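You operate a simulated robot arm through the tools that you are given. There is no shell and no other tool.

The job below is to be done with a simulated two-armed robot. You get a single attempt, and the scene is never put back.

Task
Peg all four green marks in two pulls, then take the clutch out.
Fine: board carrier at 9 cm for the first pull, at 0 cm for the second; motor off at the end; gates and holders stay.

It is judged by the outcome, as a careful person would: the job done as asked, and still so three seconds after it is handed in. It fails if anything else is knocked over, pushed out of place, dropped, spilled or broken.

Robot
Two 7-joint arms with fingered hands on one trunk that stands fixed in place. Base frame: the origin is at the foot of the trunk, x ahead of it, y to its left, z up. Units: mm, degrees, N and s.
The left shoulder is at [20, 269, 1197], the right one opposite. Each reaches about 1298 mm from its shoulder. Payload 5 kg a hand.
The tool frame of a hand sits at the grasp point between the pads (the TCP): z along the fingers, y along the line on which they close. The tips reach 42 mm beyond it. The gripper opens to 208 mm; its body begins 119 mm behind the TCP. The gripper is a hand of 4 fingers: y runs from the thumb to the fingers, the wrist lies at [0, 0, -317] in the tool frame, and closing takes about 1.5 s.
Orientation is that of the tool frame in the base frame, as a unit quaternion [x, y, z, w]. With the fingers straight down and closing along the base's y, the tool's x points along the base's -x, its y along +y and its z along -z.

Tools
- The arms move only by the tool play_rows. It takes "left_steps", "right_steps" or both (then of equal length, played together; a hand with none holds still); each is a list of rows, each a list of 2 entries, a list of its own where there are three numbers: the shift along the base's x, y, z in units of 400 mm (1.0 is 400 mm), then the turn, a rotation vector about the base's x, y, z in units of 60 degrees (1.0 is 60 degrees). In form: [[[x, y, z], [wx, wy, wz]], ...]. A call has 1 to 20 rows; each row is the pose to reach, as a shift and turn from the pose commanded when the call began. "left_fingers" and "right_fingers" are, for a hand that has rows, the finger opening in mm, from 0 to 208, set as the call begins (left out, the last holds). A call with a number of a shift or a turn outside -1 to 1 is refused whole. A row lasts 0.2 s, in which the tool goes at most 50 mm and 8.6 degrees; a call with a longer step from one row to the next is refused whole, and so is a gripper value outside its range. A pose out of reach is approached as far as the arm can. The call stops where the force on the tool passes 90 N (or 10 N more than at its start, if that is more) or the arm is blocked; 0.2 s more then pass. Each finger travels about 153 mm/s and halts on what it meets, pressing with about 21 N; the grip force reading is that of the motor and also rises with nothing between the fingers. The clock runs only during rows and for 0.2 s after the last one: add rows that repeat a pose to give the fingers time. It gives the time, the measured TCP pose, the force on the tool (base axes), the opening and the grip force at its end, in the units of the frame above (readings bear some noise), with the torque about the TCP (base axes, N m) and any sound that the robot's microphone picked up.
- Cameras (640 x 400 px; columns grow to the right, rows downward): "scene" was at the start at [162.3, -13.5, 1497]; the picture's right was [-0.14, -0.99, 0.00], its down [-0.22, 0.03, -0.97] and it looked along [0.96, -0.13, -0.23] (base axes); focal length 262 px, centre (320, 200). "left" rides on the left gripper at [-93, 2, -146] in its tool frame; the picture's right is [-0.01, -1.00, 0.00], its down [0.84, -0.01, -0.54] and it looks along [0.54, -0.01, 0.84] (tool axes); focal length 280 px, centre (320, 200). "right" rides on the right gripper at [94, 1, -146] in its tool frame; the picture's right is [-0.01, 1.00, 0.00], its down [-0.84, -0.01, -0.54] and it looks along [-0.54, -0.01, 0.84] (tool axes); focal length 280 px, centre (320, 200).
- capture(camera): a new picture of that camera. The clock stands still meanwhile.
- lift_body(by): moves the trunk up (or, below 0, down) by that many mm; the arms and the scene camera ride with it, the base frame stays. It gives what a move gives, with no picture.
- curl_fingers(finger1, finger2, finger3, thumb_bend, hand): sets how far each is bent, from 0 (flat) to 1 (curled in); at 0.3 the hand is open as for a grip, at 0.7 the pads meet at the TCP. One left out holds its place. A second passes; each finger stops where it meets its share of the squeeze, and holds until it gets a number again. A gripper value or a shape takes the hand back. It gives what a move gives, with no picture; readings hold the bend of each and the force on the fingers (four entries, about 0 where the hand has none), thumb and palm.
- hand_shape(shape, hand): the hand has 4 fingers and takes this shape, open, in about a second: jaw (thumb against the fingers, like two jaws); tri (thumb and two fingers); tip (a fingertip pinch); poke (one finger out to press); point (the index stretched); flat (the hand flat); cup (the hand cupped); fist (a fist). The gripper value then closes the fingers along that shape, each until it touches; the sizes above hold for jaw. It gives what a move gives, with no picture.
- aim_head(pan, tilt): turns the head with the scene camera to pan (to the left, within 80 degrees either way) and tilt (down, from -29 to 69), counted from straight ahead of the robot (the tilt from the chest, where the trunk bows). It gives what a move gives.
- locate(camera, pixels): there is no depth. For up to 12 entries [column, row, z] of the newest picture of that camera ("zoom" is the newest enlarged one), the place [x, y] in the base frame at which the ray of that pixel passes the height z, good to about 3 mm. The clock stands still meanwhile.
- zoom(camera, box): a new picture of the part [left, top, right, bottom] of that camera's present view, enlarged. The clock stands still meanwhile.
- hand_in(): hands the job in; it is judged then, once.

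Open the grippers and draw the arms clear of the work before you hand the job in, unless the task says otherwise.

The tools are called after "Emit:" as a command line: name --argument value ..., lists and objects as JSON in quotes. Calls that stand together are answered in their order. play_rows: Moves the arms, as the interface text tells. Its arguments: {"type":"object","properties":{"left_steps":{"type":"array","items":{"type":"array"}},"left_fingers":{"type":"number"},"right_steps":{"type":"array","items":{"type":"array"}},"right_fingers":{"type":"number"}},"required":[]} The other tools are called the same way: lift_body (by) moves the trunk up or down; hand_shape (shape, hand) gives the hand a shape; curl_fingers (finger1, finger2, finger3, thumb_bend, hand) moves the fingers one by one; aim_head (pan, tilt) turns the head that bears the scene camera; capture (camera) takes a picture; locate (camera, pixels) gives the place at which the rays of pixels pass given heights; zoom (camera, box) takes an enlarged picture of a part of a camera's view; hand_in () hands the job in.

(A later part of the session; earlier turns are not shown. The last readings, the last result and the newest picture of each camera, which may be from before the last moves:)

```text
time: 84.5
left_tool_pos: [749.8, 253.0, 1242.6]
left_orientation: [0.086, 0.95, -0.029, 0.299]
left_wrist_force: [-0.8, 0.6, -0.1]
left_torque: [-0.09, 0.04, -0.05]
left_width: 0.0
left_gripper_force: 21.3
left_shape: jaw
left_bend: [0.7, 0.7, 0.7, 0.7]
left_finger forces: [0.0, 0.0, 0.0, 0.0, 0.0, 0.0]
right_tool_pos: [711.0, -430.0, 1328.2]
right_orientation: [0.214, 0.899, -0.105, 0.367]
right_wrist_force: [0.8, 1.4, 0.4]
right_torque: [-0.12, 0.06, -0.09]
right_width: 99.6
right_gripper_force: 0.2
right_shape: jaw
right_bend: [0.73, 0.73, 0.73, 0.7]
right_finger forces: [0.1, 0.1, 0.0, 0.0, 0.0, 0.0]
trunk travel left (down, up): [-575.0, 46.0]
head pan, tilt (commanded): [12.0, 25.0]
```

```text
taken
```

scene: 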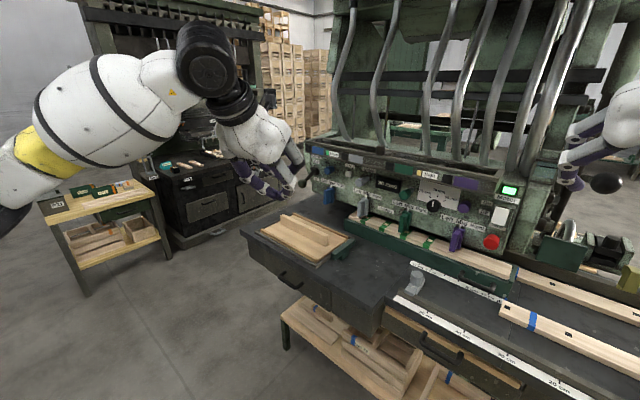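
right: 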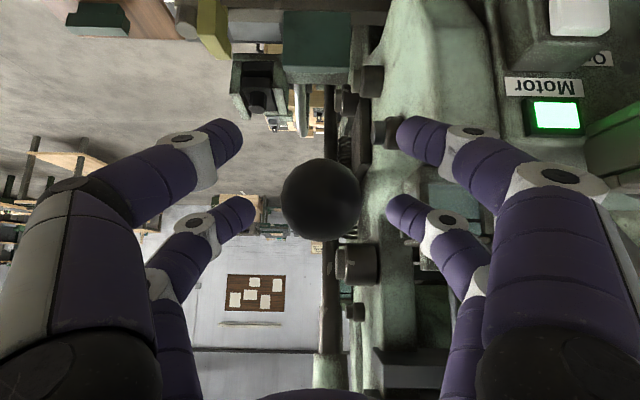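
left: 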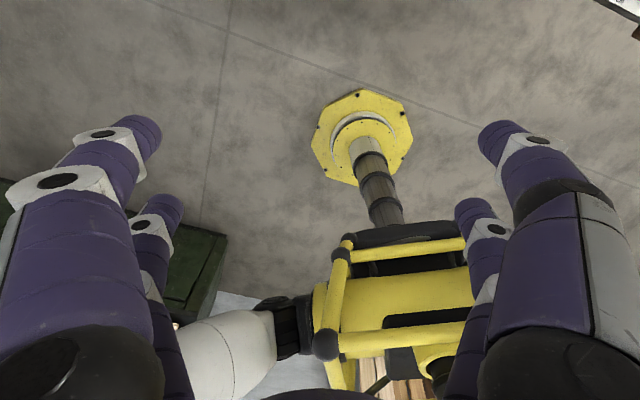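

The left hand moves freely. I continue with the second half to a staging point in front of the clutch.

Emit:
play_rows --left_steps '[[[0.0628, 0.0284, -0.0695], [-0.0133, -0.0716, 0]], [[0.1256, 0.0569, -0.1389], [-0.0265, -0.1433, 0]], [[0.1884, 0.0853, -0.2084], [-0.0398, -0.2149, 0]], [[0.2513, 0.1138, -0.2778], [-0.053, -0.2865, 0]], [[0.3141, 0.1422, -0.3473], [-0.0663, -0.3581, 0]], [[0.3769, 0.1706, -0.4167], [-0.0795, -0.4298, 0]], [[0.4397, 0.1991, -0.4862], [-0.0928, -0.5014, 0]], [[0.5025, 0.2275, -0.555], [-0.106, -0.573, 0]]]'

Emit:
capture --camera "left"

Emit:
capture --camera "scene"

```text
time: 86.3
left_tool_pos: [949.6, 339.4, 1020.4]
left_orientation: [0.074, 0.815, -0.053, 0.572]
left_wrist_force: [0.9, 0.8, 1.5]
left_torque: [-0.02, 0.19, -0.08]
left_width: 0.0
left_gripper_force: 21.1
left_shape: jaw
left_bend: [0.7, 0.7, 0.7, 0.7]
left_finger forces: [0.0, 0.0, 0.0, 0.0, 0.0, 0.0]
right_tool_pos: [711.4, -430.7, 1328.6]
right_orientation: [0.215, 0.899, -0.106, 0.368]
right_wrist_force: [1.4, 0.3, -0.7]
right_torque: [-0.06, 0.08, -0.06]
right_width: 99.6
right_gripper_force: 0.1
right_shape: jaw
right_bend: [0.73, 0.73, 0.73, 0.7]
right_finger forces: [0.0, 0.0, 0.0, 0.0, 0.0, 0.1]
trunk travel left (down, up): [-575.0, 46.0]
head pan, tilt (commanded): [12.0, 25.0]
```

```text
taken
```

left: 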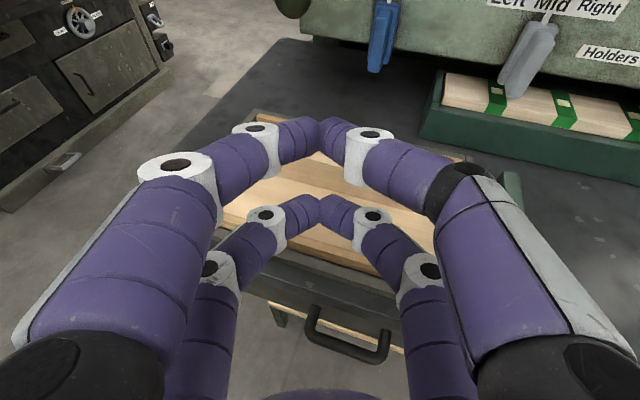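

```text
taken
```

scene: 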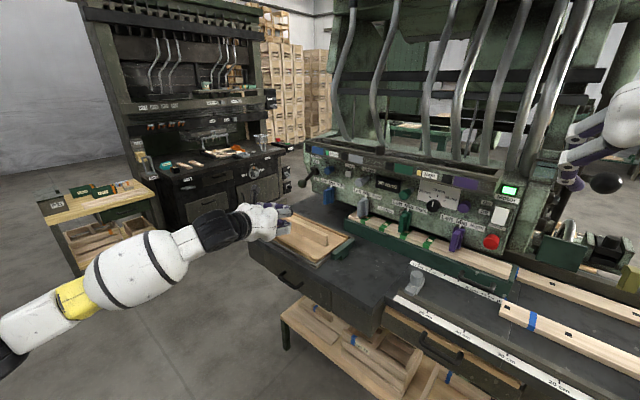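

The clutch ball is just at the top edge of the left view (293,3). I pitch the left hand up 15° in place to see it properly.

Emit:
play_rows --left_steps '[[[0, 0, 0.02], [-0.0227, -0.1229, 0]], [[0, 0, 0.04], [-0.0453, -0.2458, 0]]]'

Emit:
capture --camera "left"

Emit:
zoom --camera "left" --box '[230, 0, 430, 130]'

```text
time: 86.9
left_tool_pos: [949.2, 326.0, 1035.1]
left_orientation: [0.079, 0.782, -0.061, 0.615]
left_wrist_force: [-1.2, 0.4, -1.1]
left_torque: [-0.08, -0.24, -0.07]
left_width: 0.2
left_gripper_force: 21.4
left_shape: jaw
left_bend: [0.7, 0.7, 0.7, 0.7]
left_finger forces: [0.0, 0.1, 0.0, 0.1, 0.0, 0.0]
left hand out of reach, approached as far as the arm can: row 1, 2
right_tool_pos: [709.6, -428.3, 1330.2]
right_orientation: [0.213, 0.899, -0.104, 0.368]
right_wrist_force: [-0.4, 1.1, 0.9]
right_torque: [-0.09, 0.02, -0.1]
right_width: 100.1
right_gripper_force: 0.0
right_shape: jaw
right_bend: [0.73, 0.73, 0.73, 0.7]
right_finger forces: [0.0, 0.1, 0.0, 0.0, 0.0, 0.0]
trunk travel left (down, up): [-575.0, 46.0]
head pan, tilt (commanded): [12.0, 25.0]
```

```text
taken
```

left: 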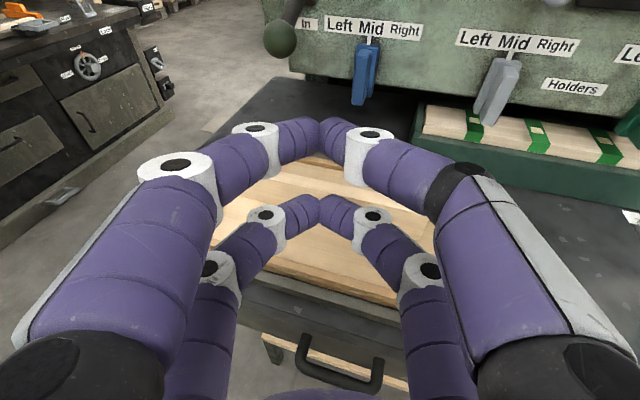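

```text
3.08 times, centred on (330, 65) of left
```

zoom: 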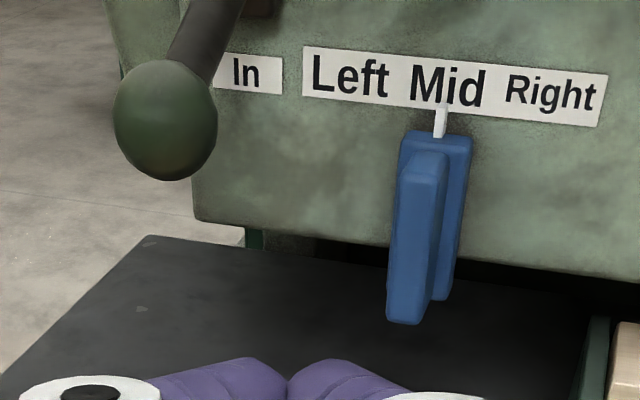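

I triangulate the clutch ball and pivot from the left and scene cameras.

Emit:
locate --camera "left" --pixels '[[279.6, 39, 1030], [279.6, 39, 1050], [279.6, 39, 1070], [279.6, 39, 1090], [263, 39, 1050], [297, 39, 1050]]'

Emit:
locate --camera "scene" --pixels '[[302, 184, 1030], [302, 184, 1050], [302, 184, 1070], [302, 184, 1090], [315, 171, 1090], [315, 171, 1110]]'

Emit:
zoom --camera "scene" --box '[270, 130, 370, 220]'

```text
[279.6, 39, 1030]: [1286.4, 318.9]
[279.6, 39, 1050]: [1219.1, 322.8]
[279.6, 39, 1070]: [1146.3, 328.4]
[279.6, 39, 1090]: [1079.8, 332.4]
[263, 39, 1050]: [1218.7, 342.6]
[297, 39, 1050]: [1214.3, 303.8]
```

```text
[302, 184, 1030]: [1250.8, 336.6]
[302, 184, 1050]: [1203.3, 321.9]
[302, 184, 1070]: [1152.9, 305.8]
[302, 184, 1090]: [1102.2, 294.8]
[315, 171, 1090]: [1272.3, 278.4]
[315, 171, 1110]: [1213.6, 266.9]
```

```text
4.44 times, centred on (320, 175) of scene
```

zoom: 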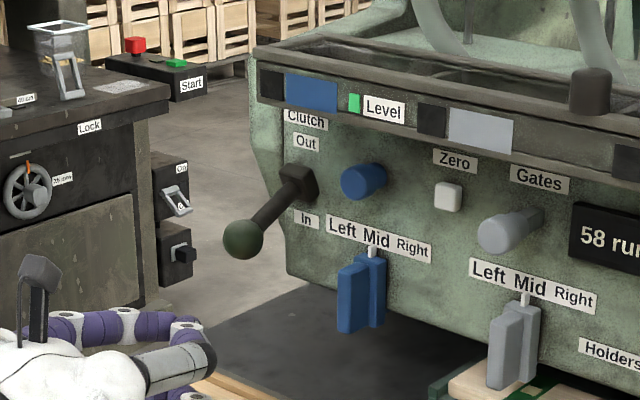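

Ball ≈ (1183,318,1057), Ø39; pivot ≈ (1258,277,1095). Before going under it I measure the jig's raised batten on the bench below the hand's path.

Emit:
zoom --camera "scene" --box '[230, 190, 370, 280]'

Emit:
zoom --camera "left" --box '[180, 100, 460, 320]'

```text
4.44 times, centred on (300, 235) of scene
```

zoom: 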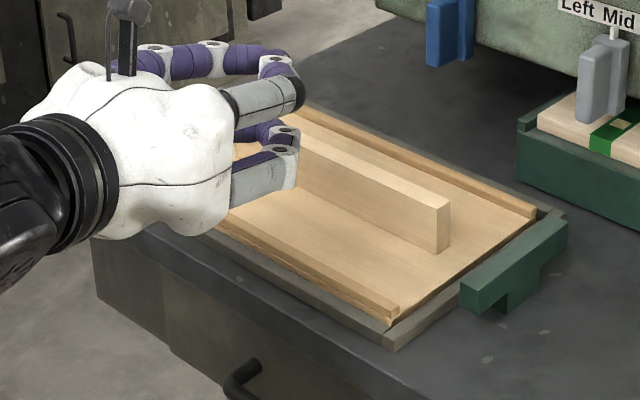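

```text
1.82 times, centred on (320, 210) of left
```

zoom: 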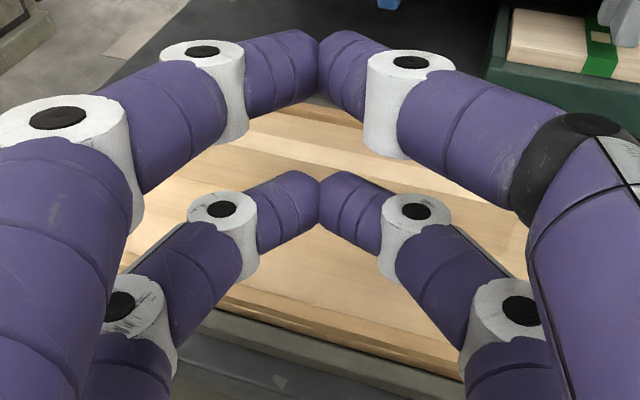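

I locate the batten's right-end bottom and top, and other jig corners, to get its height.

Emit:
locate --camera "scene" --pixels '[[328.2, 241.8, 865], [328.2, 241.8, 875], [328.9, 231.2, 900], [328.9, 231.2, 910], [328.9, 231.2, 920], [328.9, 231.2, 930], [296, 215.5, 910], [349, 233.5, 870]]'

```text
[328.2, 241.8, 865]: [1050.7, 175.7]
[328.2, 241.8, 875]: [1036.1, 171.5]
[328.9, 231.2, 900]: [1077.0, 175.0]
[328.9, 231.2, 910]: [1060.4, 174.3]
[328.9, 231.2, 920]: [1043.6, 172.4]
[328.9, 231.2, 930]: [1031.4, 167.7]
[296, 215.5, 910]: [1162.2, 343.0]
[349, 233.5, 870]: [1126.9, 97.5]
```

The batten top is z≈918, so I keep the lower fingers above ~940. I advance the left hand to (1100,330,985), just in front of and below the clutch ball.

Emit:
play_rows --left_steps '[[[0.0944, 0.0025, -0.0313], [0, 0, 0]], [[0.1888, 0.005, -0.0625], [0, 0, 0]], [[0.2831, 0.0075, -0.0938], [0, 0, 0]], [[0.3775, 0.01, -0.125], [0, 0, 0]]]'

Emit:
capture --camera "left"

Emit:
capture --camera "scene"

Emit:
zoom --camera "scene" --box '[250, 130, 370, 240]'

```text
time: 87.9
left_tool_pos: [1102.7, 327.3, 984.1]
left_orientation: [0.08, 0.781, -0.062, 0.616]
left_wrist_force: [-0.3, -0.9, -0.4]
left_torque: [-0.01, -0.06, 0.0]
left_width: 0.0
left_gripper_force: 20.9
left_shape: jaw
left_bend: [0.7, 0.7, 0.7, 0.7]
left_finger forces: [0.1, 0.1, 0.0, 0.1, 0.1, 0.0]
right_tool_pos: [710.5, -432.8, 1326.3]
right_orientation: [0.214, 0.899, -0.104, 0.368]
right_wrist_force: [0.0, -0.3, 0.1]
right_torque: [0.02, 0.03, -0.02]
right_width: 99.7
right_gripper_force: 0.0
right_shape: jaw
right_bend: [0.73, 0.73, 0.73, 0.7]
right_finger forces: [0.1, 0.0, 0.1, 0.0, 0.1, 0.1]
trunk travel left (down, up): [-575.0, 46.0]
head pan, tilt (commanded): [12.0, 25.0]
```

```text
taken
```

left: 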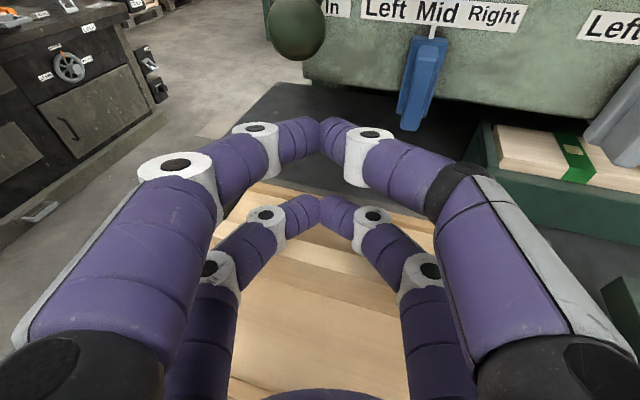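

```text
taken
```

scene: 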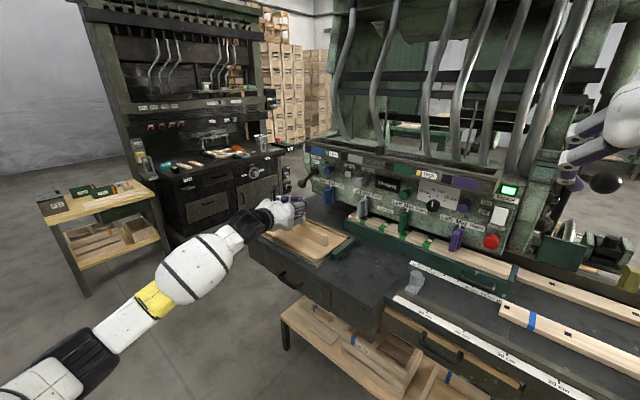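

```text
3.64 times, centred on (310, 185) of scene
```

zoom: 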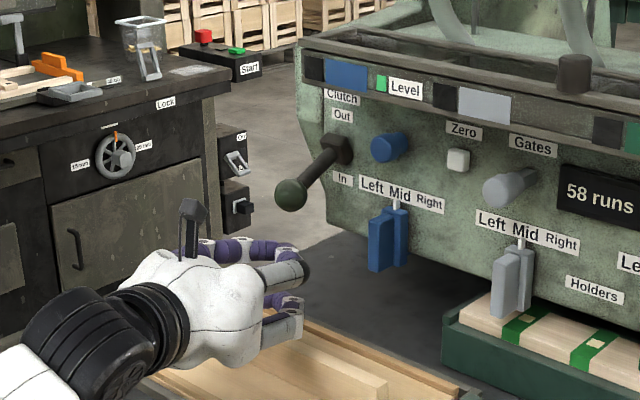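

The left view puts the ball about 96 mm ahead, 18 mm to the hand's left and 68 mm above the TCP, i.e. ≈(1200,323,1052). I move in under it.

Emit:
play_rows --left_steps '[[[0.0573, 0.0033, 0], [0, 0, 0]], [[0.1145, 0.0067, 0], [0, 0, 0]], [[0.1718, 0.01, 0], [0, 0, 0]]]'

Emit:
capture --camera "left"

Emit:
zoom --camera "scene" --box '[260, 140, 350, 220]'

```text
time: 88.7
left_tool_pos: [1170.4, 331.4, 985.8]
left_orientation: [0.08, 0.781, -0.062, 0.616]
left_wrist_force: [-0.6, 0.2, -0.4]
left_torque: [0.0, 0.0, 0.02]
left_width: 0.0
left_gripper_force: 21.3
left_shape: jaw
left_bend: [0.7, 0.7, 0.7, 0.7]
left_finger forces: [0.0, 0.0, 0.1, 0.0, 0.0, 0.0]
right_tool_pos: [709.9, -432.0, 1328.3]
right_orientation: [0.214, 0.899, -0.104, 0.368]
right_wrist_force: [0.7, 0.0, -0.9]
right_torque: [0.03, -0.05, 0.04]
right_width: 99.7
right_gripper_force: 0.1
right_shape: jaw
right_bend: [0.73, 0.73, 0.73, 0.7]
right_finger forces: [0.0, 0.1, 0.1, 0.1, 0.0, 0.0]
trunk travel left (down, up): [-575.0, 46.0]
head pan, tilt (commanded): [12.0, 25.0]
```

```text
taken
```

left: 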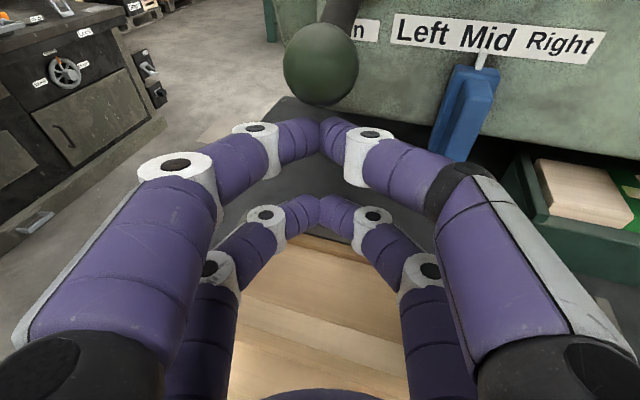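

```text
5.00 times, centred on (305, 180) of scene
```

zoom: 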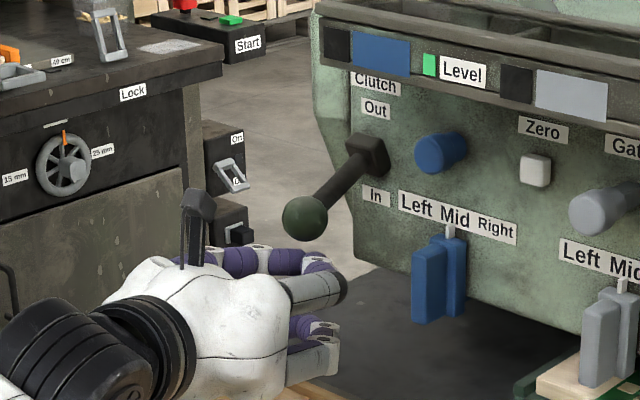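

The ball now sits laterally centred, 30 mm ahead and 69 mm above the TCP. I back off 17 mm so it will rest near the fingertips, then raise 25 mm to make contact.

Emit:
play_rows --left_steps '[[[-0.0418, 0.0085, 0], [0, 0, 0]], [[-0.0418, 0.0085, 0.02], [0, 0, 0]], [[-0.0418, 0.0085, 0.04], [0, 0, 0]], [[-0.0418, 0.0085, 0.0625], [0, 0, 0]]]'

Emit:
capture --camera "left"

Emit:
zoom --camera "scene" --box '[260, 140, 350, 220]'

```text
time: 89.7
left_tool_pos: [1152.9, 336.3, 1007.5]
left_orientation: [0.081, 0.781, -0.062, 0.616]
left_wrist_force: [-3.6, 1.3, -3.8]
left_torque: [0.02, 0.17, 0.06]
left_width: 0.0
left_gripper_force: 20.8
left_shape: jaw
left_bend: [0.7, 0.7, 0.7, 0.7]
left_finger forces: [0.1, 0.0, 0.0, 0.1, 0.1, 0.1]
right_tool_pos: [710.2, -432.0, 1328.7]
right_orientation: [0.214, 0.899, -0.104, 0.368]
right_wrist_force: [0.2, -0.9, 0.7]
right_torque: [-0.04, 0.02, -0.04]
right_width: 99.7
right_gripper_force: 0.1
right_shape: jaw
right_bend: [0.73, 0.73, 0.73, 0.7]
right_finger forces: [0.1, 0.0, 0.0, 0.0, 0.0, 0.0]
trunk travel left (down, up): [-575.0, 46.0]
head pan, tilt (commanded): [12.0, 25.0]
```

```text
taken
```

left: 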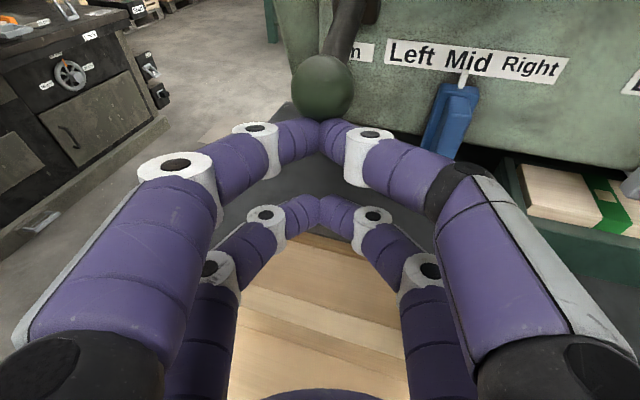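

```text
5.00 times, centred on (305, 180) of scene
```

zoom: 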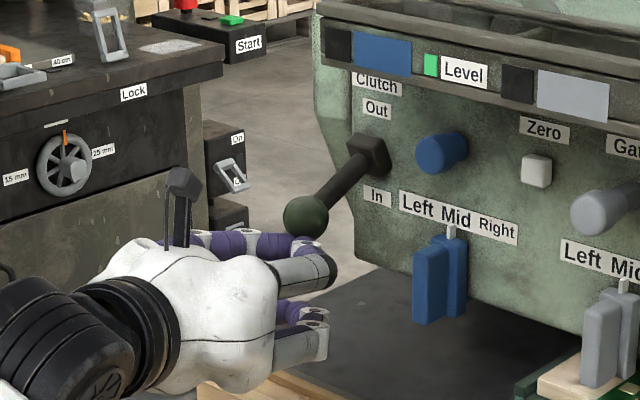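

Light contact at the very fingertips. I lower 6 mm, go 10 mm further in, then lift about 40 mm so the ball rides on the fingers.

Emit:
play_rows --left_steps '[[[0, 0, -0.015], [0, 0, 0]], [[0.0245, -0.005, -0.015], [0, 0, 0]], [[0.0245, -0.005, 0.01], [0, 0, 0]], [[0.0245, -0.005, 0.035], [0, 0, 0]], [[0.0245, -0.005, 0.06], [0, 0, 0]], [[0.0245, -0.005, 0.085], [0, 0, 0]]]'

Emit:
capture --camera "left"

Emit:
zoom --camera "scene" --box '[260, 140, 350, 220]'

```text
time: 91.1
left_tool_pos: [1163.5, 333.4, 1044.2]
left_orientation: [0.081, 0.78, -0.062, 0.617]
left_wrist_force: [-1.1, 2.4, 0.1]
left_torque: [-0.02, -0.01, 0.08]
left_width: 0.1
left_gripper_force: 20.9
left_shape: jaw
left_bend: [0.7, 0.7, 0.7, 0.7]
left_finger forces: [0.0, 0.0, 0.0, 0.0, 0.0, 0.1]
right_tool_pos: [709.0, -431.0, 1328.5]
right_orientation: [0.214, 0.899, -0.104, 0.368]
right_wrist_force: [-0.5, 0.0, 0.4]
right_torque: [0.0, -0.02, -0.01]
right_width: 99.7
right_gripper_force: 0.0
right_shape: jaw
right_bend: [0.73, 0.73, 0.73, 0.7]
right_finger forces: [0.0, 0.1, 0.0, 0.1, 0.0, 0.0]
trunk travel left (down, up): [-575.0, 46.0]
head pan, tilt (commanded): [12.0, 25.0]
```

```text
taken
```

left: 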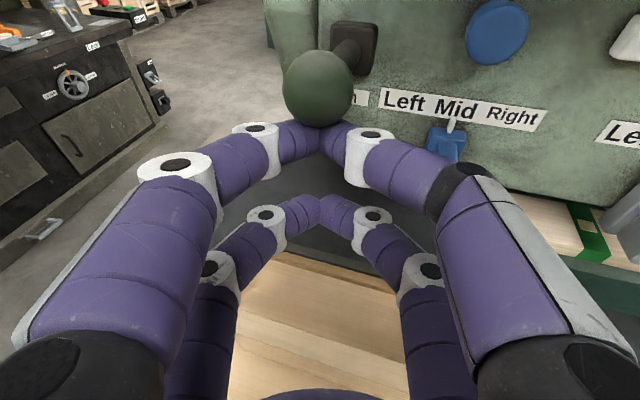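

```text
5.00 times, centred on (305, 180) of scene
```

zoom: 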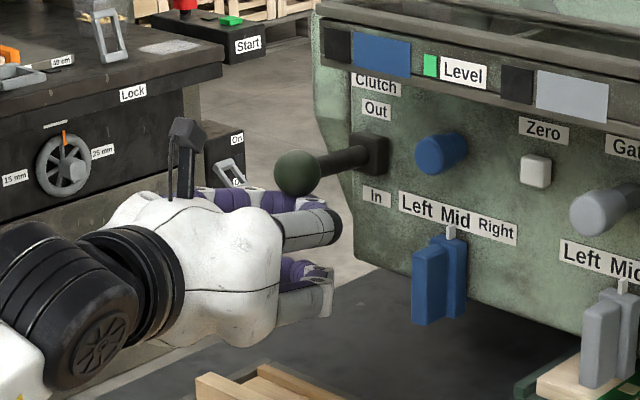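

The lever has risen to about level. I keep lifting 30 mm more.

Emit:
play_rows --left_steps '[[[0, 0, 0.02], [0, 0, 0]], [[0.002, 0, 0.04], [0, 0, 0]], [[0.005, -0.001, 0.06], [0, 0, 0]], [[0.01, -0.002, 0.075], [0, 0, 0]]]'

Emit:
zoom --camera "scene" --box '[260, 140, 350, 220]'

Emit:
capture --camera "left"

```text
time: 92.1
left_tool_pos: [1168.1, 333.3, 1073.5]
left_orientation: [0.081, 0.781, -0.062, 0.617]
left_wrist_force: [-1.3, -0.9, -0.8]
left_torque: [0.03, 0.0, -0.01]
left_width: 0.0
left_gripper_force: 21.2
left_shape: jaw
left_bend: [0.7, 0.7, 0.7, 0.7]
left_finger forces: [0.0, 0.0, 0.0, 0.0, 0.0, 0.0]
right_tool_pos: [710.2, -432.5, 1328.4]
right_orientation: [0.214, 0.899, -0.104, 0.368]
right_wrist_force: [0.3, 0.6, 0.4]
right_torque: [0.01, 0.0, -0.01]
right_width: 99.8
right_gripper_force: 0.1
right_shape: jaw
right_bend: [0.73, 0.73, 0.73, 0.7]
right_finger forces: [0.1, 0.0, 0.1, 0.0, 0.0, 0.0]
trunk travel left (down, up): [-575.0, 46.0]
head pan, tilt (commanded): [12.0, 25.0]
```

```text
5.00 times, centred on (305, 180) of scene
```

zoom: 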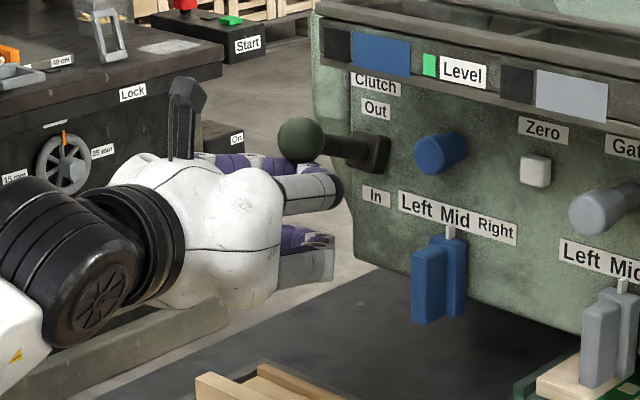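

```text
taken
```

left: 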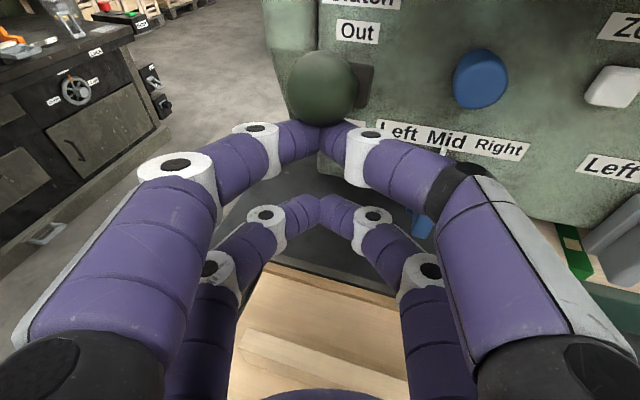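

Lever is now above level; force still small. I lift another 28 mm, following slightly inward.

Emit:
play_rows --left_steps '[[[0.005, -0.001, 0.018], [0, 0, 0]], [[0.01, -0.002, 0.036], [0, 0, 0]], [[0.017, -0.004, 0.054], [0, 0, 0]], [[0.024, -0.005, 0.07], [0, 0, 0]]]'

Emit:
zoom --camera "scene" --box '[260, 140, 350, 220]'

Emit:
capture --camera "left"

```text
time: 93.1
left_tool_pos: [1175.5, 334.1, 1081.9]
left_orientation: [0.08, 0.788, -0.061, 0.607]
left_wrist_force: [-60.7, 1.3, -60.8]
left_torque: [0.49, 0.31, -0.51]
left_width: 0.0
left_gripper_force: 21.0
left_shape: jaw
left_bend: [0.7, 0.7, 0.7, 0.69]
left_finger forces: [56.9, 0.0, 0.1, 0.0, 0.0, 0.1]
right_tool_pos: [711.9, -428.8, 1327.4]
right_orientation: [0.213, 0.899, -0.104, 0.368]
right_wrist_force: [-0.1, -0.9, 0.3]
right_torque: [0.02, -0.04, 0.0]
right_width: 99.9
right_gripper_force: 0.1
right_shape: jaw
right_bend: [0.73, 0.73, 0.73, 0.7]
right_finger forces: [0.0, 0.1, 0.1, 0.0, 0.0, 0.1]
trunk travel left (down, up): [-575.0, 46.0]
head pan, tilt (commanded): [12.0, 25.0]
```

```text
5.00 times, centred on (305, 180) of scene
```

zoom: 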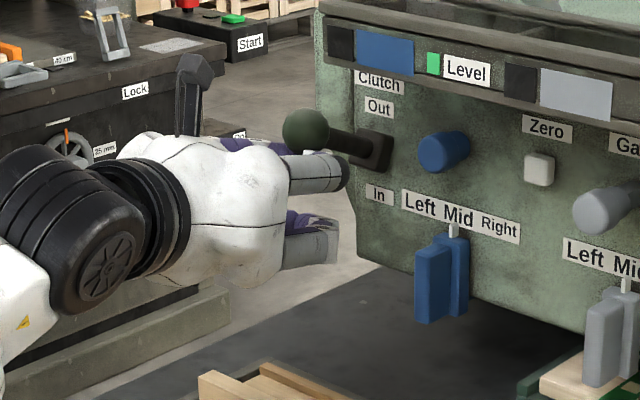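

```text
taken
```

left: 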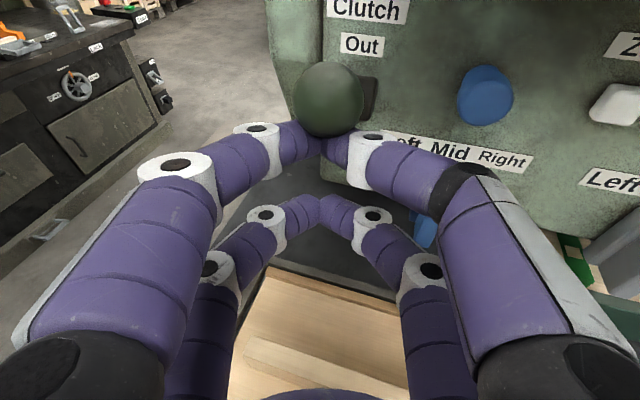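

The force jumped to 86 N with the lever symmetric above level — it is at its upper stop ("Out"). I back the hand down and out and check the lever stays there.

Emit:
play_rows --left_steps '[[[-0.01, 0.002, -0.03], [0, 0, 0]], [[-0.02, 0.004, -0.07], [0, 0, 0]], [[-0.03, 0.006, -0.11], [0, 0, 0]], [[-0.06, 0.012, -0.13], [0, 0, 0]]]'

Emit:
zoom --camera "scene" --box '[260, 140, 350, 220]'

Emit:
capture --camera "left"

```text
time: 94.1
left_tool_pos: [1153.0, 337.2, 1052.1]
left_orientation: [0.08, 0.78, -0.062, 0.617]
left_wrist_force: [-0.8, 0.6, 1.1]
left_torque: [-0.01, 0.12, -0.04]
left_width: 0.2
left_gripper_force: 20.5
left_shape: jaw
left_bend: [0.7, 0.7, 0.7, 0.7]
left_finger forces: [0.0, 0.0, 0.1, 0.0, 0.0, 0.0]
right_tool_pos: [708.9, -431.2, 1328.7]
right_orientation: [0.214, 0.899, -0.104, 0.367]
right_wrist_force: [0.3, 0.0, 0.7]
right_torque: [0.0, 0.02, 0.0]
right_width: 99.9
right_gripper_force: 0.1
right_shape: jaw
right_bend: [0.73, 0.73, 0.73, 0.7]
right_finger forces: [0.1, 0.0, 0.0, 0.1, 0.0, 0.0]
trunk travel left (down, up): [-575.0, 46.0]
head pan, tilt (commanded): [12.0, 25.0]
```

```text
5.00 times, centred on (305, 180) of scene
```

zoom: 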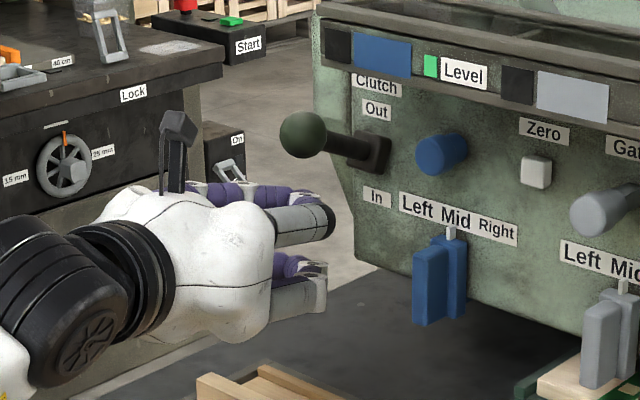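

```text
taken
```

left: 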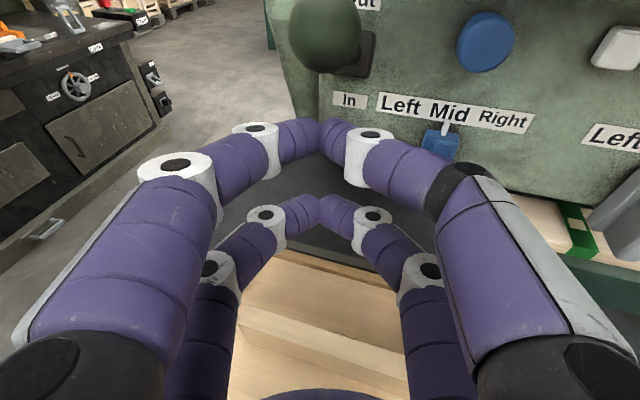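

The lever stays up by itself. I check the ball's height from both cameras.

Emit:
locate --camera "scene" --pixels '[[301.4, 166.8, 1110], [301.4, 166.8, 1120], [301.4, 166.8, 1130], [301.4, 166.8, 1140]]'

Emit:
locate --camera "left" --pixels '[[325, 30, 1110], [325, 30, 1120], [325, 30, 1130], [325, 30, 1140]]'

```text
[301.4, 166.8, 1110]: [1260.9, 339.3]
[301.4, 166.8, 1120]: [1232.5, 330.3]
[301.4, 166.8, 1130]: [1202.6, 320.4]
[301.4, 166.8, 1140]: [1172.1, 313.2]
```

```text
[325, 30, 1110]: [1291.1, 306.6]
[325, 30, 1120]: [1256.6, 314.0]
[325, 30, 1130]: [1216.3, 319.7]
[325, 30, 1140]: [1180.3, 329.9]
```

The ball went from z≈1052 to ≈1131, symmetric about the pivot: the clutch is out. I withdraw the left hand straight back.

Emit:
play_rows --left_steps '[[[-0.1015, 0.0205, 0], [0, 0, 0]], [[-0.203, 0.041, 0], [0, 0, 0]], [[-0.3045, 0.0615, 0.01], [0, 0, 0]], [[-0.406, 0.0612, 0.02], [0, 0, 0]], [[-0.5075, 0.05, 0.03], [0, 0, 0]]]'

Emit:
capture --camera "scene"

```text
time: 95.3
left_tool_pos: [950.6, 357.0, 1062.1]
left_orientation: [0.08, 0.781, -0.062, 0.616]
left_wrist_force: [0.3, 0.4, -0.7]
left_torque: [0.01, 0.05, -0.01]
left_width: 0.0
left_gripper_force: 21.2
left_shape: jaw
left_bend: [0.7, 0.7, 0.7, 0.7]
left_finger forces: [0.0, 0.0, 0.0, 0.1, 0.0, 0.0]
right_tool_pos: [708.8, -432.2, 1329.2]
right_orientation: [0.214, 0.899, -0.105, 0.368]
right_wrist_force: [-0.4, -0.2, 1.0]
right_torque: [-0.03, 0.05, -0.01]
right_width: 99.8
right_gripper_force: 0.0
right_shape: jaw
right_bend: [0.73, 0.73, 0.73, 0.7]
right_finger forces: [0.0, 0.0, 0.0, 0.1, 0.0, 0.0]
trunk travel left (down, up): [-575.0, 46.0]
head pan, tilt (commanded): [12.0, 25.0]
```

```text
taken
```

scene: 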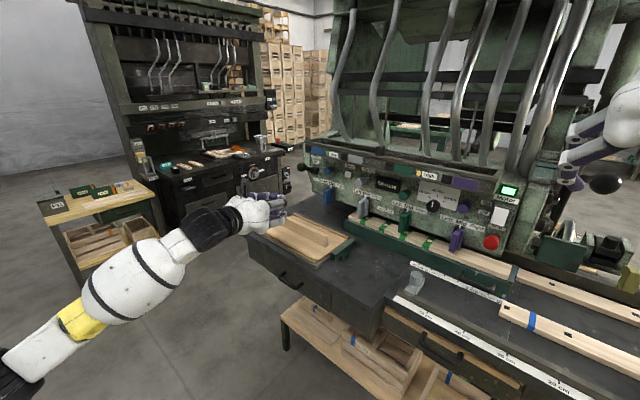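

The left hand is clear of the clutch. I bring the left arm back up and toward its starting pose.

Emit:
play_rows --left_steps '[[[-0.0628, -0.0325, 0.0563], [0.0166, 0.0817, 0]], [[-0.1256, -0.065, 0.1125], [0.0331, 0.1633, 0]], [[-0.1884, -0.0975, 0.1688], [0.0497, 0.245, 0]], [[-0.2513, -0.13, 0.225], [0.0662, 0.3267, 0]], [[-0.3141, -0.1625, 0.2813], [0.0828, 0.4083, 0]], [[-0.3769, -0.195, 0.3375], [0.0993, 0.49, 0]], [[-0.4397, -0.2275, 0.3938], [0.1159, 0.5717, 0]], [[-0.5025, -0.26, 0.45], [0.1324, 0.6533, 0]]]'

Emit:
play_rows --left_steps '[[[-0.0628, -0.0297, 0.0719], [0.0149, 0.0735, 0]], [[-0.1256, -0.0594, 0.1438], [0.0298, 0.147, 0]], [[-0.1884, -0.0891, 0.2156], [0.0446, 0.2205, 0]], [[-0.2513, -0.1188, 0.2875], [0.0595, 0.294, 0]], [[-0.3141, -0.1484, 0.3594], [0.0744, 0.3675, 0]], [[-0.3769, -0.1781, 0.4313], [0.0893, 0.441, 0]], [[-0.4397, -0.2078, 0.5031], [0.1041, 0.5145, 0]], [[-0.5025, -0.2375, 0.575], [0.119, 0.588, 0]]]' --left_fingers 208

Emit:
aim_head --pan -10 --tilt 25

Emit:
capture --camera "scene"

Emit:
zoom --camera "scene" --box '[330, 130, 430, 220]'

```text
time: 97.1
left_tool_pos: [748.9, 252.3, 1239.4]
left_orientation: [0.097, 0.945, -0.033, 0.311]
left_wrist_force: [-0.4, -0.2, -0.5]
left_torque: [0.09, -0.1, 0.05]
left_width: 0.2
left_gripper_force: 20.8
left_shape: jaw
left_bend: [0.7, 0.7, 0.7, 0.7]
left_finger forces: [0.0, 0.0, 0.0, 0.1, 0.1, 0.0]
right_tool_pos: [709.5, -432.5, 1328.1]
right_orientation: [0.215, 0.899, -0.105, 0.368]
right_wrist_force: [-0.3, -0.6, -0.8]
right_torque: [0.09, -0.08, 0.13]
right_width: 100.0
right_gripper_force: 0.1
right_shape: jaw
right_bend: [0.73, 0.73, 0.73, 0.7]
right_finger forces: [0.1, 0.1, 0.0, 0.1, 0.0, 0.0]
trunk travel left (down, up): [-575.0, 46.0]
head pan, tilt (commanded): [12.0, 25.0]
```

```text
time: 98.9
left_tool_pos: [546.2, 155.0, 1472.5]
left_orientation: [0.102, 0.995, -0.002, 0.005]
left_wrist_force: [0.9, -1.3, -0.5]
left_torque: [0.12, -0.12, 0.01]
left_width: 208.1
left_gripper_force: 0.1
left_shape: jaw
left_bend: [0.3, 0.3, 0.3, 0.3]
left_finger forces: [0.1, 0.2, 0.1, 0.0, 0.0, 0.0]
right_tool_pos: [708.1, -433.4, 1329.3]
right_orientation: [0.215, 0.898, -0.104, 0.369]
right_wrist_force: [-1.5, -0.8, 1.1]
right_torque: [0.16, -0.07, 0.13]
right_width: 100.0
right_gripper_force: 0.0
right_shape: jaw
right_bend: [0.73, 0.73, 0.73, 0.7]
right_finger forces: [0.0, 0.1, 0.0, 0.0, 0.0, 0.1]
trunk travel left (down, up): [-575.0, 46.0]
head pan, tilt (commanded): [12.0, 25.0]
```

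```text
time: 99.7
left_tool_pos: [546.5, 157.3, 1471.8]
left_orientation: [0.102, 0.995, -0.003, 0.005]
left_wrist_force: [-0.8, -0.7, -0.8]
left_torque: [0.03, -0.07, 0.02]
left_width: 208.0
left_gripper_force: 0.1
left_shape: jaw
left_bend: [0.3, 0.3, 0.3, 0.3]
left_finger forces: [0.1, 0.0, 0.0, 0.0, 0.1, 0.1]
right_tool_pos: [710.0, -432.2, 1328.7]
right_orientation: [0.213, 0.899, -0.103, 0.368]
right_wrist_force: [-0.5, 0.4, -0.6]
right_torque: [0.05, -0.04, 0.07]
right_width: 99.8
right_gripper_force: 0.0
right_shape: jaw
right_bend: [0.73, 0.73, 0.73, 0.7]
right_finger forces: [0.0, 0.0, 0.1, 0.0, 0.0, 0.0]
trunk travel left (down, up): [-575.0, 46.0]
head pan, tilt (commanded): [-10.0, 25.0]
```

```text
taken
```

scene: 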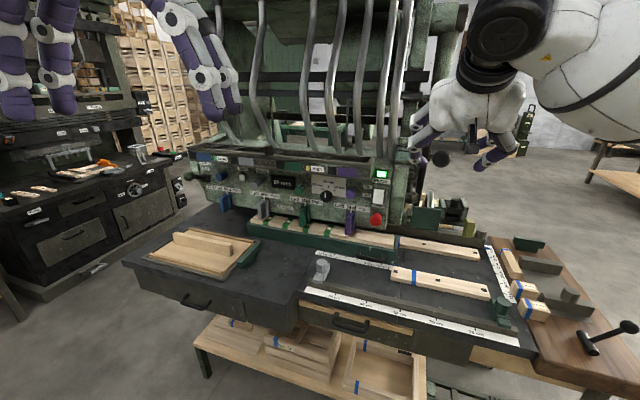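

```text
4.44 times, centred on (380, 175) of scene
```

zoom: 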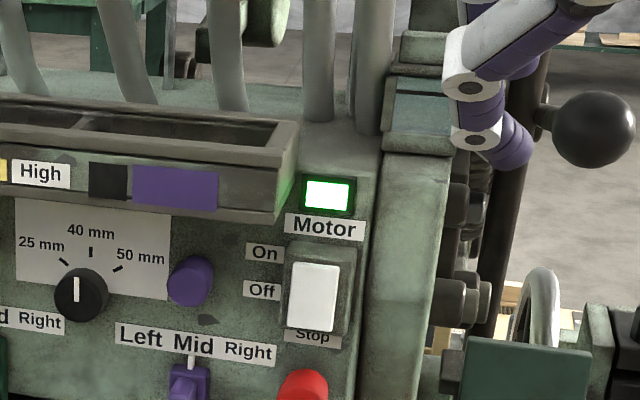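

The motor lamp is lit and the rocker's white plate sits at (314,297) in the zoom. I triangulate the rocker's edges from both cameras.

Emit:
capture --camera "right"

Emit:
zoom --camera "right" --box '[400, 20, 500, 140]'

Emit:
locate --camera "scene" --pixels '[[379, 189.5, 1120], [379, 189.5, 1140], [379, 189.5, 1160], [378.5, 205, 1090], [378.5, 205, 1110], [378.5, 205, 1130]]'

```text
taken
```

right: 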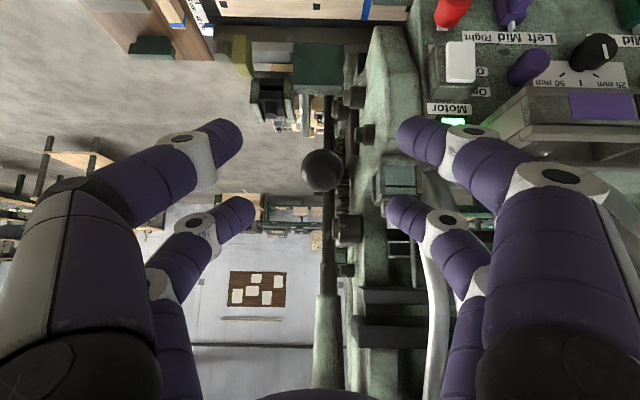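

```text
3.33 times, centred on (450, 80) of right
```

zoom: 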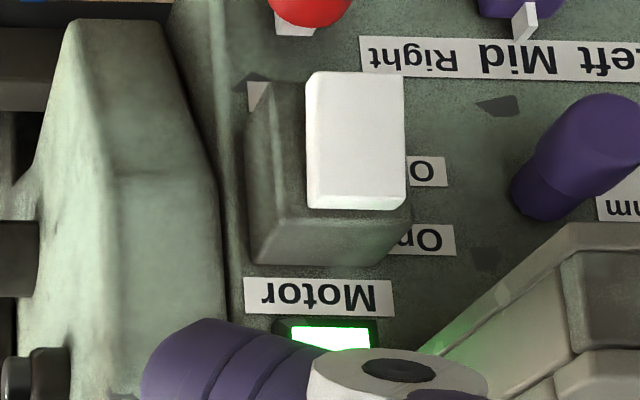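

```text
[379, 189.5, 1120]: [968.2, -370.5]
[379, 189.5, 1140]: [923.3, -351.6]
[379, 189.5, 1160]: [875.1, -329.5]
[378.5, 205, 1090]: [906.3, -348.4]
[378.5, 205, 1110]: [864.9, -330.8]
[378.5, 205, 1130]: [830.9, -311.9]
```

I locate the rocker plate's lower and upper edges from the right camera too.

Emit:
locate --camera "right" --pixels '[[460.6, 42.5, 1080], [460.6, 42.5, 1100], [460.6, 42.5, 1120], [460.6, 78, 1120], [460.6, 78, 1140], [460.6, 78, 1160], [452, 120, 1190], [447, 18, 1030]]'

```text
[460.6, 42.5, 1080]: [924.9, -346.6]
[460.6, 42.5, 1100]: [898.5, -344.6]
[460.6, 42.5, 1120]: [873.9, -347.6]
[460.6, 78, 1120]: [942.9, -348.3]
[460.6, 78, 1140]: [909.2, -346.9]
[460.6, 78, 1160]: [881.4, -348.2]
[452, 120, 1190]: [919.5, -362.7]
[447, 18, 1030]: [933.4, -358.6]
```

The rocker spans z≈1084–1145 at about (915,-349). The left arm reaches it more comfortably, so I first move the right arm out to the right and up.

Emit:
play_rows --right_steps '[[[-0.0548, -0.059, 0.0608], [0, 0, 0]], [[-0.1096, -0.118, 0.1216], [0, 0, 0]], [[-0.1644, -0.177, 0.1824], [0, 0, 0]], [[-0.2192, -0.236, 0.2432], [0, 0, 0]], [[-0.274, -0.295, 0.304], [0, 0, 0]]]'

Emit:
hand_shape --shape "poke" --hand "left"

Emit:
capture --camera "left"

```text
time: 100.9
left_tool_pos: [544.4, 156.0, 1473.3]
left_orientation: [0.102, 0.995, -0.003, 0.005]
left_wrist_force: [-1.7, 0.2, 0.9]
left_torque: [0.05, -0.3, 0.01]
left_width: 207.9
left_gripper_force: 0.0
left_shape: jaw
left_bend: [0.3, 0.3, 0.3, 0.3]
left_finger forces: [0.0, 0.0, 0.0, 0.1, 0.0, 0.1]
right_tool_pos: [597.6, -546.8, 1450.5]
right_orientation: [0.214, 0.899, -0.104, 0.368]
right_wrist_force: [-0.6, 0.1, -0.3]
right_torque: [-0.03, -0.06, 0.06]
right_width: 100.0
right_gripper_force: 0.1
right_shape: jaw
right_bend: [0.73, 0.73, 0.73, 0.7]
right_finger forces: [0.0, 0.0, 0.0, 0.1, 0.0, 0.0]
trunk travel left (down, up): [-575.0, 46.0]
head pan, tilt (commanded): [-10.0, 25.0]
```

```text
time: 101.8
left_tool_pos: [545.8, 155.4, 1472.3]
left_orientation: [0.101, 0.995, -0.003, 0.004]
left_wrist_force: [-0.6, -0.3, 0.3]
left_torque: [-0.01, -0.02, -0.03]
left_width: 0.0
left_gripper_force: 0.0
left_shape: poke
left_bend: [1.0, 1.0, 1.0, 0.33]
left_finger forces: [0.0, 0.0, 0.0, 0.1, 0.0, 0.1]
right_tool_pos: [598.9, -549.5, 1448.9]
right_orientation: [0.214, 0.899, -0.104, 0.368]
right_wrist_force: [-0.2, 0.0, 0.1]
right_torque: [0.04, -0.02, 0.02]
right_width: 99.8
right_gripper_force: 0.1
right_shape: jaw
right_bend: [0.73, 0.73, 0.73, 0.7]
right_finger forces: [0.0, 0.1, 0.0, 0.0, 0.0, 0.1]
trunk travel left (down, up): [-575.0, 46.0]
head pan, tilt (commanded): [-10.0, 25.0]
```

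```text
taken
```

left: 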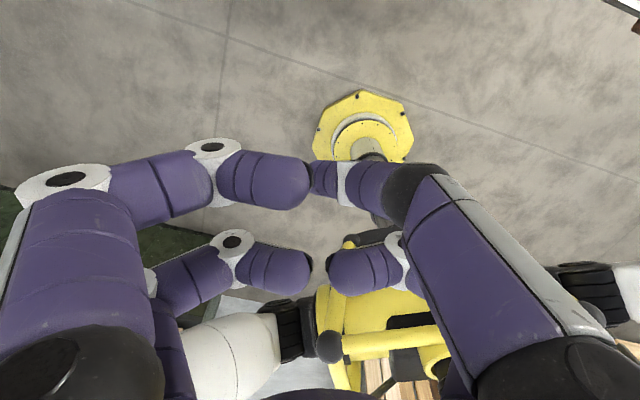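

The left thumb is the poking finger, its tip near the tool axis. I move the left hand across toward the motor switch, turning and pitching it (first half).

Emit:
play_rows --left_steps '[[[0.0419, -0.0798, -0.0695], [-0.0287, -0.0786, -0.0336]], [[0.0839, -0.1596, -0.139], [-0.0574, -0.1571, -0.0672]], [[0.1258, -0.2394, -0.2084], [-0.0861, -0.2357, -0.1007]], [[0.1678, -0.3193, -0.2779], [-0.1149, -0.3143, -0.1343]], [[0.2097, -0.3991, -0.3474], [-0.1436, -0.3928, -0.1679]], [[0.2516, -0.4789, -0.4169], [-0.1723, -0.4714, -0.2015]], [[0.2936, -0.5587, -0.4863], [-0.201, -0.5499, -0.235]], [[0.3355, -0.6385, -0.5558], [-0.2297, -0.6285, -0.2686]]]'

Emit:
capture --camera "scene"

```text
time: 103.6
left_tool_pos: [684.6, -99.6, 1251.3]
left_orientation: [0.231, 0.909, -0.086, 0.336]
left_wrist_force: [0.1, -0.1, 0.5]
left_torque: [0.05, 0.09, -0.03]
left_width: 0.0
left_gripper_force: 0.0
left_shape: poke
left_bend: [1.0, 1.0, 1.0, 0.33]
left_finger forces: [0.0, 0.0, 0.1, 0.1, 0.0, 0.0]
right_tool_pos: [600.9, -548.9, 1447.7]
right_orientation: [0.214, 0.899, -0.104, 0.367]
right_wrist_force: [0.0, -0.1, -0.3]
right_torque: [0.04, 0.05, 0.03]
right_width: 100.0
right_gripper_force: 0.0
right_shape: jaw
right_bend: [0.73, 0.73, 0.73, 0.7]
right_finger forces: [0.1, 0.0, 0.1, 0.0, 0.1, 0.1]
trunk travel left (down, up): [-575.0, 46.0]
head pan, tilt (commanded): [-10.0, 25.0]
```

```text
taken
```

scene: 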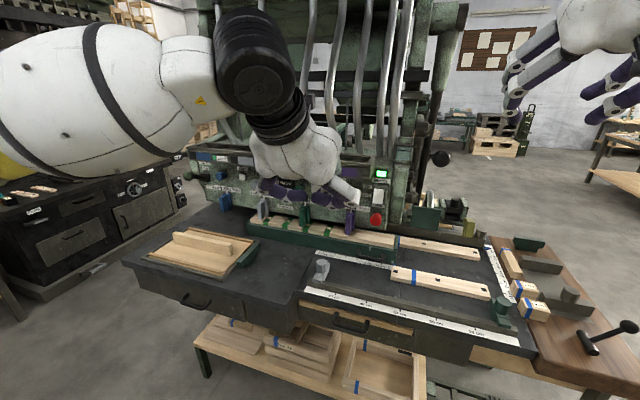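

Clear so far. Second half: to a staging point in front of the switch, hand pitched nearly level.

Emit:
play_rows --left_steps '[[[0.0393, -0.0753, -0.0576], [-0.0456, -0.084, 0]], [[0.0787, -0.1506, -0.1153], [-0.0911, -0.168, 0]], [[0.118, -0.2259, -0.1729], [-0.1367, -0.252, 0]], [[0.1573, -0.3012, -0.2305], [-0.1822, -0.336, 0]], [[0.1967, -0.3765, -0.2882], [-0.2278, -0.42, 0]], [[0.236, -0.4518, -0.3458], [-0.2733, -0.504, 0]]]'

Emit:
capture --camera "left"

Emit:
capture --camera "scene"

Emit:
zoom --camera "scene" --box '[290, 130, 430, 240]'

```text
time: 105.0
left_tool_pos: [776.6, -280.4, 1111.5]
left_orientation: [0.197, 0.768, -0.151, 0.59]
left_wrist_force: [1.2, 0.3, 0.9]
left_torque: [0.06, 0.03, 0.07]
left_width: 0.0
left_gripper_force: 0.0
left_shape: poke
left_bend: [1.0, 1.0, 1.0, 0.33]
left_finger forces: [0.1, 0.0, 0.1, 0.0, 0.0, 0.0]
right_tool_pos: [598.2, -549.3, 1449.1]
right_orientation: [0.215, 0.899, -0.103, 0.368]
right_wrist_force: [-0.6, -1.0, 1.0]
right_torque: [0.09, -0.01, 0.08]
right_width: 99.7
right_gripper_force: 0.0
right_shape: jaw
right_bend: [0.73, 0.73, 0.73, 0.7]
right_finger forces: [0.0, 0.0, 0.1, 0.1, 0.2, 0.1]
trunk travel left (down, up): [-575.0, 46.0]
head pan, tilt (commanded): [-10.0, 25.0]
```

```text
taken
```

left: 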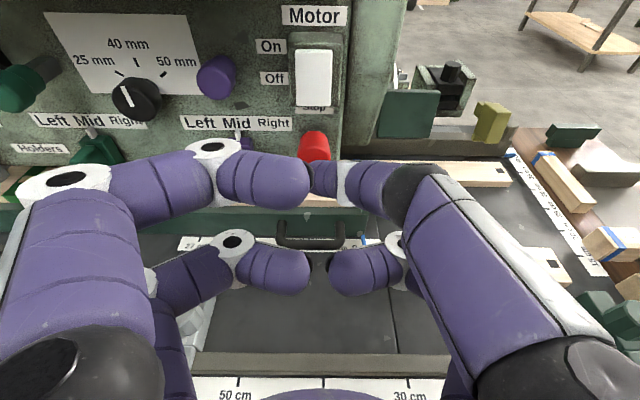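

```text
taken
```

scene: 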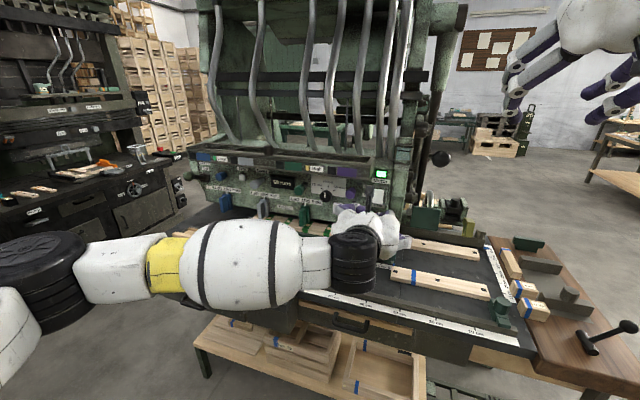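

```text
3.64 times, centred on (360, 185) of scene
```

zoom: 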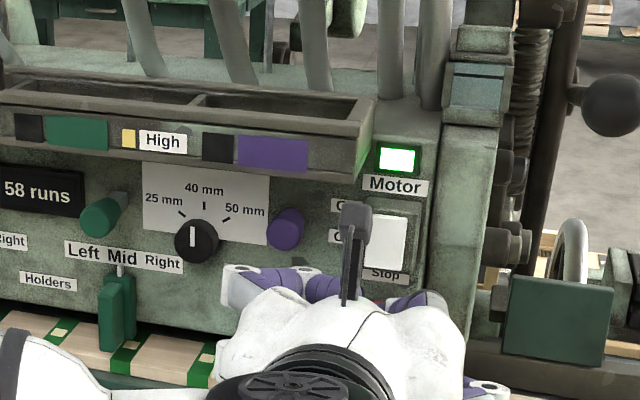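

The left view shows the rocker plate at cols 295–331, rows 48–108, with On/Off labels at its left. I locate its edges and zoom.

Emit:
locate --camera "left" --pixels '[[313, 50, 1140], [313, 50, 1150], [313, 106, 1080], [313, 106, 1090], [313, 106, 1100], [313, 78, 1110], [313, 78, 1120], [314, 147, 1028], [330, 78, 1112], [296, 78, 1112]]'

Emit:
zoom --camera "left" --box '[240, 0, 400, 120]'

```text
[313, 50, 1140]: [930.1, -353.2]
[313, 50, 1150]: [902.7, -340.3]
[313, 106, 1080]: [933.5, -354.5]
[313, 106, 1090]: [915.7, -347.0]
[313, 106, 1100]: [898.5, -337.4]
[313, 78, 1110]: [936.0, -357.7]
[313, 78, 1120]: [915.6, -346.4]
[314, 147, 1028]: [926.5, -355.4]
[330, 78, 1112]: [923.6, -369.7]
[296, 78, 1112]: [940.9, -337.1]
```

```text
3.33 times, centred on (320, 60) of left
```

zoom: 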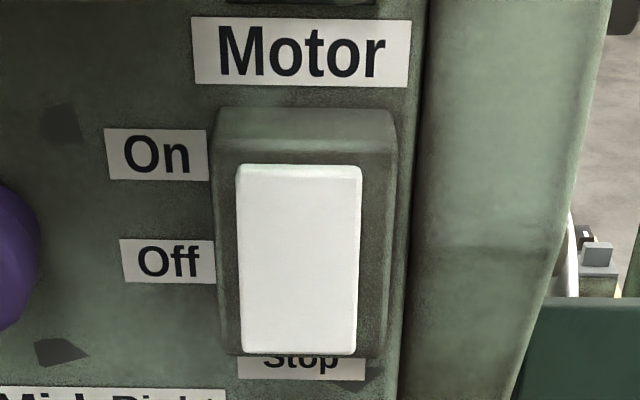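

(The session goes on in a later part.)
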